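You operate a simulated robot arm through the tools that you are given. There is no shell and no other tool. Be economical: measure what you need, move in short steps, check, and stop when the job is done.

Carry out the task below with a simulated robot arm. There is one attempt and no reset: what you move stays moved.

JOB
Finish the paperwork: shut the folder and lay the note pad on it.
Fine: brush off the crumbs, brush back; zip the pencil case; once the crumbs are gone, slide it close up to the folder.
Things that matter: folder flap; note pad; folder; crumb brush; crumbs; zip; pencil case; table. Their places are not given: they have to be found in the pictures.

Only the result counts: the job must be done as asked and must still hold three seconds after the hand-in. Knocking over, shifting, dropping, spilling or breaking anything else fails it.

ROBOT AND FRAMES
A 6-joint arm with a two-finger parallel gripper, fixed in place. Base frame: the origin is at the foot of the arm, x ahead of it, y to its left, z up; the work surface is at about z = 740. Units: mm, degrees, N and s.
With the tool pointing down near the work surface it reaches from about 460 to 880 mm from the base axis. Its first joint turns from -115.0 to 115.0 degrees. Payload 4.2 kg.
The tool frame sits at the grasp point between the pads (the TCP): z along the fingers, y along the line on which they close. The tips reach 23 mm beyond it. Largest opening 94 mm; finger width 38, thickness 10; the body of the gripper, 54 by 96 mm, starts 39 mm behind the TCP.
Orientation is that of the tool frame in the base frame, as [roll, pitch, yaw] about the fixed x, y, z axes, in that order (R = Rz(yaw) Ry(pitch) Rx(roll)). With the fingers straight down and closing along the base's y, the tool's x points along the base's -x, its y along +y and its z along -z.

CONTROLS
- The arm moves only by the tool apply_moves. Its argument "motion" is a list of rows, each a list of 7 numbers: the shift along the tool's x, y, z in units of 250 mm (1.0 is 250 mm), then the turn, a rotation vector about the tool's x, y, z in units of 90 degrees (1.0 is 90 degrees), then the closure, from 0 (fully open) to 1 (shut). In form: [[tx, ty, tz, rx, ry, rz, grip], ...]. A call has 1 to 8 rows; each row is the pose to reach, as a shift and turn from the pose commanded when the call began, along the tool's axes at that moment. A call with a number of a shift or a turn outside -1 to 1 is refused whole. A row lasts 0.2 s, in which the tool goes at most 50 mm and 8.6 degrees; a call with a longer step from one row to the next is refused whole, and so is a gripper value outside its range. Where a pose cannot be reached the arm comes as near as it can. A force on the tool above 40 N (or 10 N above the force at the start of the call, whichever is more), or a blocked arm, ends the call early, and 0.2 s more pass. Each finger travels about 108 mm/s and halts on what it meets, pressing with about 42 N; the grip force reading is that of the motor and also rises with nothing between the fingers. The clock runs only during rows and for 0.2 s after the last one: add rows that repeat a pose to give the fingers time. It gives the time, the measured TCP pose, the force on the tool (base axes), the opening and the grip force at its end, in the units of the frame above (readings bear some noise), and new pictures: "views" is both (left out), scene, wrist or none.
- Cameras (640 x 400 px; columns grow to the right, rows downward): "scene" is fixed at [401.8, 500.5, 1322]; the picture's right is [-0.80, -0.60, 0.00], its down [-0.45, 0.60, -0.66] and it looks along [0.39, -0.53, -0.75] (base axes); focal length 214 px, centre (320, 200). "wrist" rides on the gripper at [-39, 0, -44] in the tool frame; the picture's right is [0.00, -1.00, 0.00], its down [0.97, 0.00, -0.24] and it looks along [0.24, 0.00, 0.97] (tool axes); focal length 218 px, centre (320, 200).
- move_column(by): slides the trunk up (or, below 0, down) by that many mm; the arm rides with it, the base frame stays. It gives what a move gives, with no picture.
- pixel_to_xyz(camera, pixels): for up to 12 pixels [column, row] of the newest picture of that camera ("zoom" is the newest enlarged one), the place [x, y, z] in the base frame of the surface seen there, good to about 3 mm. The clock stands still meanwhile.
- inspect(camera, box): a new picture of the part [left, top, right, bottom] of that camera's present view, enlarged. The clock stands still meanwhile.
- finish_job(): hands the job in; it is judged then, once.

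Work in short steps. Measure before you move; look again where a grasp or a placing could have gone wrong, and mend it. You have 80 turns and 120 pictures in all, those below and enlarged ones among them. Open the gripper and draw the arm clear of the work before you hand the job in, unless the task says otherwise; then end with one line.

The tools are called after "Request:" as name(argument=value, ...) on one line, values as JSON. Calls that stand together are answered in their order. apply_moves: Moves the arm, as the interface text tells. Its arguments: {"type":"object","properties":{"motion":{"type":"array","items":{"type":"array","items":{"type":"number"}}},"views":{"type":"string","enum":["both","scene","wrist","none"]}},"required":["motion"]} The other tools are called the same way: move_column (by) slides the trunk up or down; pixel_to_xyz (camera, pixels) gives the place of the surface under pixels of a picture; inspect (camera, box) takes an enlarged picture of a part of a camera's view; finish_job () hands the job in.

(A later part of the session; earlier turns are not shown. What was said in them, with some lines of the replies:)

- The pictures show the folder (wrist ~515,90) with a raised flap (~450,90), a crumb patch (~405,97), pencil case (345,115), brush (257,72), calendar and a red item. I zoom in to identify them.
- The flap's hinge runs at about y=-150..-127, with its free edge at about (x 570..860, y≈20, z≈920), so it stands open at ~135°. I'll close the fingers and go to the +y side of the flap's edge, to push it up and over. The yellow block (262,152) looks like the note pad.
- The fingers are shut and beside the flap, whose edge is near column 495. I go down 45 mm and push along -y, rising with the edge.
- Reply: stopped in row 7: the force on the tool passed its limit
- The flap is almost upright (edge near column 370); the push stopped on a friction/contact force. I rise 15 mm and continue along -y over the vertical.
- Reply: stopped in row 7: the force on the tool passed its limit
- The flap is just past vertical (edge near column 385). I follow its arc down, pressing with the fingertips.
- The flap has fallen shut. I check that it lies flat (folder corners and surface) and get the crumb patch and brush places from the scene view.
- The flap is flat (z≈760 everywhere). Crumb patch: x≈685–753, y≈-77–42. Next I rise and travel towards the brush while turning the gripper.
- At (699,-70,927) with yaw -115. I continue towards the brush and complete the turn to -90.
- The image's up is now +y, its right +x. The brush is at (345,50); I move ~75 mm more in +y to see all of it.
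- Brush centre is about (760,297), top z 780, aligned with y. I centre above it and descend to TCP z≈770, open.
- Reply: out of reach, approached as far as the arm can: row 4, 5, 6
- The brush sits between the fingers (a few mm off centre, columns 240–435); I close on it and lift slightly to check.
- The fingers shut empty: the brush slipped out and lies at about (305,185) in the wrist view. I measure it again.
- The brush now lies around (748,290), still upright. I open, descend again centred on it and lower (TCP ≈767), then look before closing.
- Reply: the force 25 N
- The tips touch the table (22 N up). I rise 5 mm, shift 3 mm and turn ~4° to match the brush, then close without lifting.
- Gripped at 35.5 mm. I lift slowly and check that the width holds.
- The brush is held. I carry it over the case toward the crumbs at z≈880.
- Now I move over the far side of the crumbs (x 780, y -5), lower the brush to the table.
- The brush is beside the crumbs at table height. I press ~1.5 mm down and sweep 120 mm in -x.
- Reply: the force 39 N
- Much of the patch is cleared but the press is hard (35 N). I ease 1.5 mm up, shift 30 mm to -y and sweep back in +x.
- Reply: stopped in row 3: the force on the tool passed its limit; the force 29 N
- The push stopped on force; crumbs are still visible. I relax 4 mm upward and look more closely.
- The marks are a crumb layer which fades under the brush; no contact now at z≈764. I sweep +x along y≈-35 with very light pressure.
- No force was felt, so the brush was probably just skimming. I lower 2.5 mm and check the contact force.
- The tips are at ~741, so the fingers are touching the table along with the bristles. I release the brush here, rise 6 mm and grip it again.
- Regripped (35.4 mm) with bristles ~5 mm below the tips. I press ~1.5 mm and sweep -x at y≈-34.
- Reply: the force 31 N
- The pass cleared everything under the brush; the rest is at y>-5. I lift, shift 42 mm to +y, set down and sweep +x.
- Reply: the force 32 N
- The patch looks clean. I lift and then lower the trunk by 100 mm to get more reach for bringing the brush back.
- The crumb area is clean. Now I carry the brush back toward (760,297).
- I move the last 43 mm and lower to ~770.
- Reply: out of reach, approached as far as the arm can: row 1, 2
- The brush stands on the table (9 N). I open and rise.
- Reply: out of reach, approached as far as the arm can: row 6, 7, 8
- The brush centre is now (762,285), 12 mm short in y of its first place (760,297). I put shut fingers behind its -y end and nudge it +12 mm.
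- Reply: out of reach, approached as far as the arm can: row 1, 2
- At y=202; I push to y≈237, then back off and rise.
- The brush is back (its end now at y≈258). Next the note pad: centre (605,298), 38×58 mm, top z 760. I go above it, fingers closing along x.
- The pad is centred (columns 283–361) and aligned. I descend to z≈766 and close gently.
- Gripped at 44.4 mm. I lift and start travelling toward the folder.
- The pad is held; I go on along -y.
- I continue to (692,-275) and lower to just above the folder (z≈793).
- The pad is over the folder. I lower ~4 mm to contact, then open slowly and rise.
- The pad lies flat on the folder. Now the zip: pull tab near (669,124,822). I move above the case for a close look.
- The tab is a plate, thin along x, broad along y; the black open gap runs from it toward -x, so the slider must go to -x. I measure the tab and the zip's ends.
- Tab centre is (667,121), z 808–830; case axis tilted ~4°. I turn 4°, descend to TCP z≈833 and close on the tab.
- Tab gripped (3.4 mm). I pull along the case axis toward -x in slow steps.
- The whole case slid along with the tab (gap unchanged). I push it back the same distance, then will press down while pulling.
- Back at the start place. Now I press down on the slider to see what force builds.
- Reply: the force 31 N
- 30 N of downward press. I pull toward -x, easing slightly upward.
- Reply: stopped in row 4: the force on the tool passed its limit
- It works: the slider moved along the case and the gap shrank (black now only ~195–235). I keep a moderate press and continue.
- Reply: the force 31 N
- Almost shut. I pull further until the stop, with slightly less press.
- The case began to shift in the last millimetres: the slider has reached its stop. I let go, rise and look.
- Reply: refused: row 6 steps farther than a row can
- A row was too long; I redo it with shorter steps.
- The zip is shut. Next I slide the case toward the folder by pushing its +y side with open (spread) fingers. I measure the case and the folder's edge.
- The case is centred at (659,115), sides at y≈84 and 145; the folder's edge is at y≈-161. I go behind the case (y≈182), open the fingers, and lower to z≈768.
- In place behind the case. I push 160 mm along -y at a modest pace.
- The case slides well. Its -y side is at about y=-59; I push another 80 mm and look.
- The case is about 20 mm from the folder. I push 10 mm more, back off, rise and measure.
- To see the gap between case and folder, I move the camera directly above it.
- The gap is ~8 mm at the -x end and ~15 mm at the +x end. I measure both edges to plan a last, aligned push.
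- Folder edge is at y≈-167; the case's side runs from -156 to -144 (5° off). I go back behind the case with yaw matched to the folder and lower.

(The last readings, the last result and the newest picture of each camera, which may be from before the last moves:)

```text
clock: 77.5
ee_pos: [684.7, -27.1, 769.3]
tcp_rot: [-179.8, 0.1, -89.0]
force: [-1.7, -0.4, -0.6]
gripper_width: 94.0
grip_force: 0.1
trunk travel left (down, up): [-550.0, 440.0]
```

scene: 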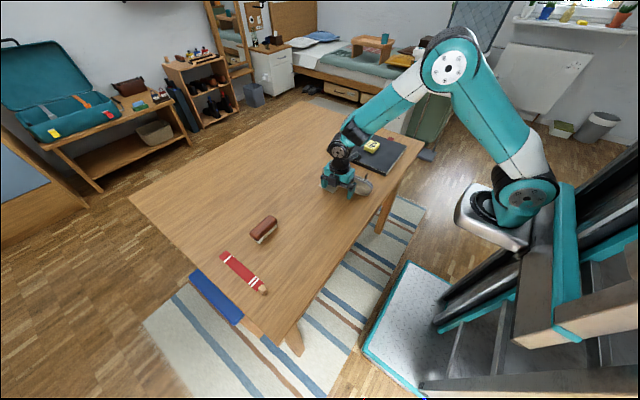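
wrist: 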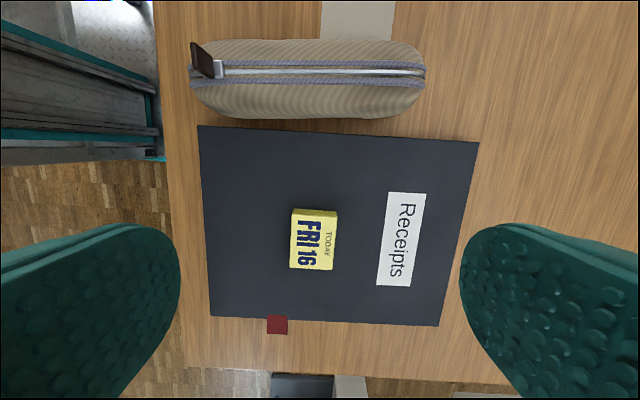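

I push to y≈-77, then back off and rise.

Request:
apply_moves(motion=[[0.08, 0, 0, 0, 0, 0, 0], [0.13, 0, 0, 0, 0, 0, 0], [0.17, 0, 0, 0, 0, 0, 0], [0.197, 0, 0, 0, 0, 0, 0], [0.197, 0, 0, 0, 0, 0, 0], [0.08, 0, 0, 0, 0, 0, 0], [0.08, 0, -0.18, 0, 0, 0, 0], [0.08, 0, -0.36, 0, 0, 0, 0]], views="none")

Request:
apply_moves(motion=[[0, 0, -0.18, 0, 0, 0, 0], [0.05, 0, -0.34, 0, 0, 0, 0], [0.23, 0, -0.34, 0, 0, 0, 0], [0.41, 0, -0.34, 0, 0, 0, 0], [0.59, 0, -0.34, 0, 0, 0, 0], [0.65, 0, -0.34, 0, 0, 0, 0], [0.65, 0, -0.34, 0, 0, 0, 0]], views="wrist")

Request:
inspect(camera="wrist", box=[160, 40, 480, 240])

```text
clock: 79.3
ee_pos: [683.5, -49.4, 861.5]
tcp_rot: [-179.8, 0.3, -89.1]
force: [0.6, -0.1, -0.1]
gripper_width: 94.1
grip_force: 0.0
trunk travel left (down, up): [-550.0, 440.0]
```

```text
clock: 80.9
ee_pos: [685.1, -211.7, 945.9]
tcp_rot: [-179.9, 0.1, -89.0]
force: [0.3, 0.2, 0.5]
gripper_width: 94.1
grip_force: 0.1
trunk travel left (down, up): [-550.0, 440.0]
```

wrist: 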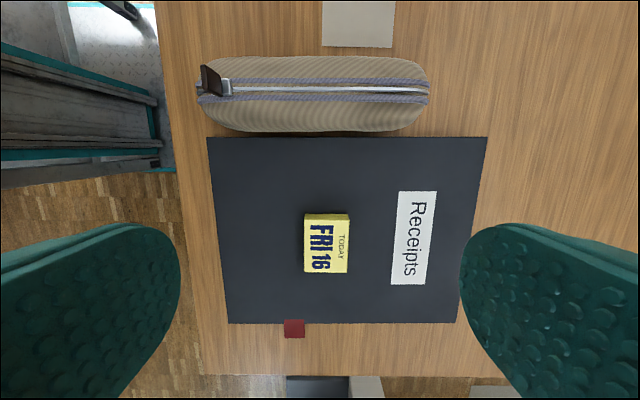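

```text
2.00 times, centred on (320, 140) of wrist
```

zoom: 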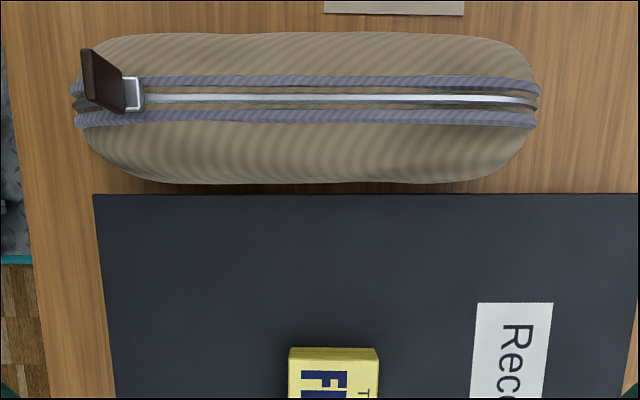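

Now parallel, with a small gap. I measure it, and check the brush and the whole table once more.

Request:
pixel_to_xyz(camera="zoom", pixels=[[200, 197], [320, 195], [450, 195], [200, 181], [320, 182], [450, 181]])

Request:
inspect(camera="scene", box=[200, 110, 440, 310])

Request:
pixel_to_xyz(camera="scene", pixels=[[264, 226], [320, 190]])

```text
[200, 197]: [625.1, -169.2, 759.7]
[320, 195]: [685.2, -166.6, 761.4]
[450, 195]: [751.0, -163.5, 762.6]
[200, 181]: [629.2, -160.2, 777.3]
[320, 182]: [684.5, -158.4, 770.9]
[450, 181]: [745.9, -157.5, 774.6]
```

```text
2.00 times, centred on (320, 210) of scene
```

zoom: 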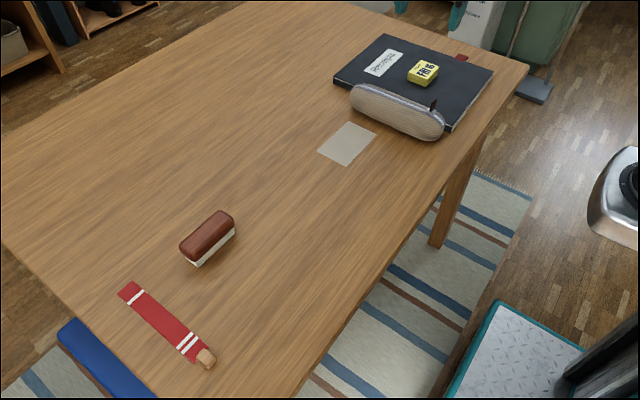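

```text
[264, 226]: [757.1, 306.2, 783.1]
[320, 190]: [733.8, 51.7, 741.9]
```

The gap is ~8 mm all along, the pad is on the shut folder, the crumbs are gone, the zip is closed and the brush is back. I draw the open gripper upward, clear of the work.

Request:
apply_moves(motion=[[0, 0, -0.18, 0, 0, 0, 0], [0, 0, -0.36, 0, 0, 0, 0], [0, 0, -0.54, 0, 0, 0, 0], [0, 0, -0.72, 0, 0, 0, 0], [0, 0, -0.72, 0, 0, 0, 0]], views="wrist")

```text
clock: 82.1
ee_pos: [687.6, -212.4, 1124.0]
tcp_rot: [-179.9, 0.2, -89.0]
force: [0.0, -0.2, -0.5]
gripper_width: 94.0
grip_force: 0.1
trunk travel left (down, up): [-550.0, 440.0]
```

wrist: 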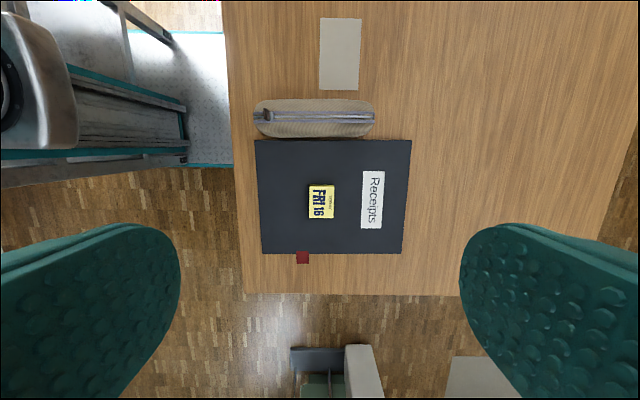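

Everything is in place and the arm is clear, so I hand in.

Request:
finish_job()

```text
The job is handed in.
```

The job is handed in: the folder is shut with the note pad on it, the crumbs are gone, the brush is back within about 10 mm of its spot, and the zipped pencil case sits about 8 mm from the folder's edge.
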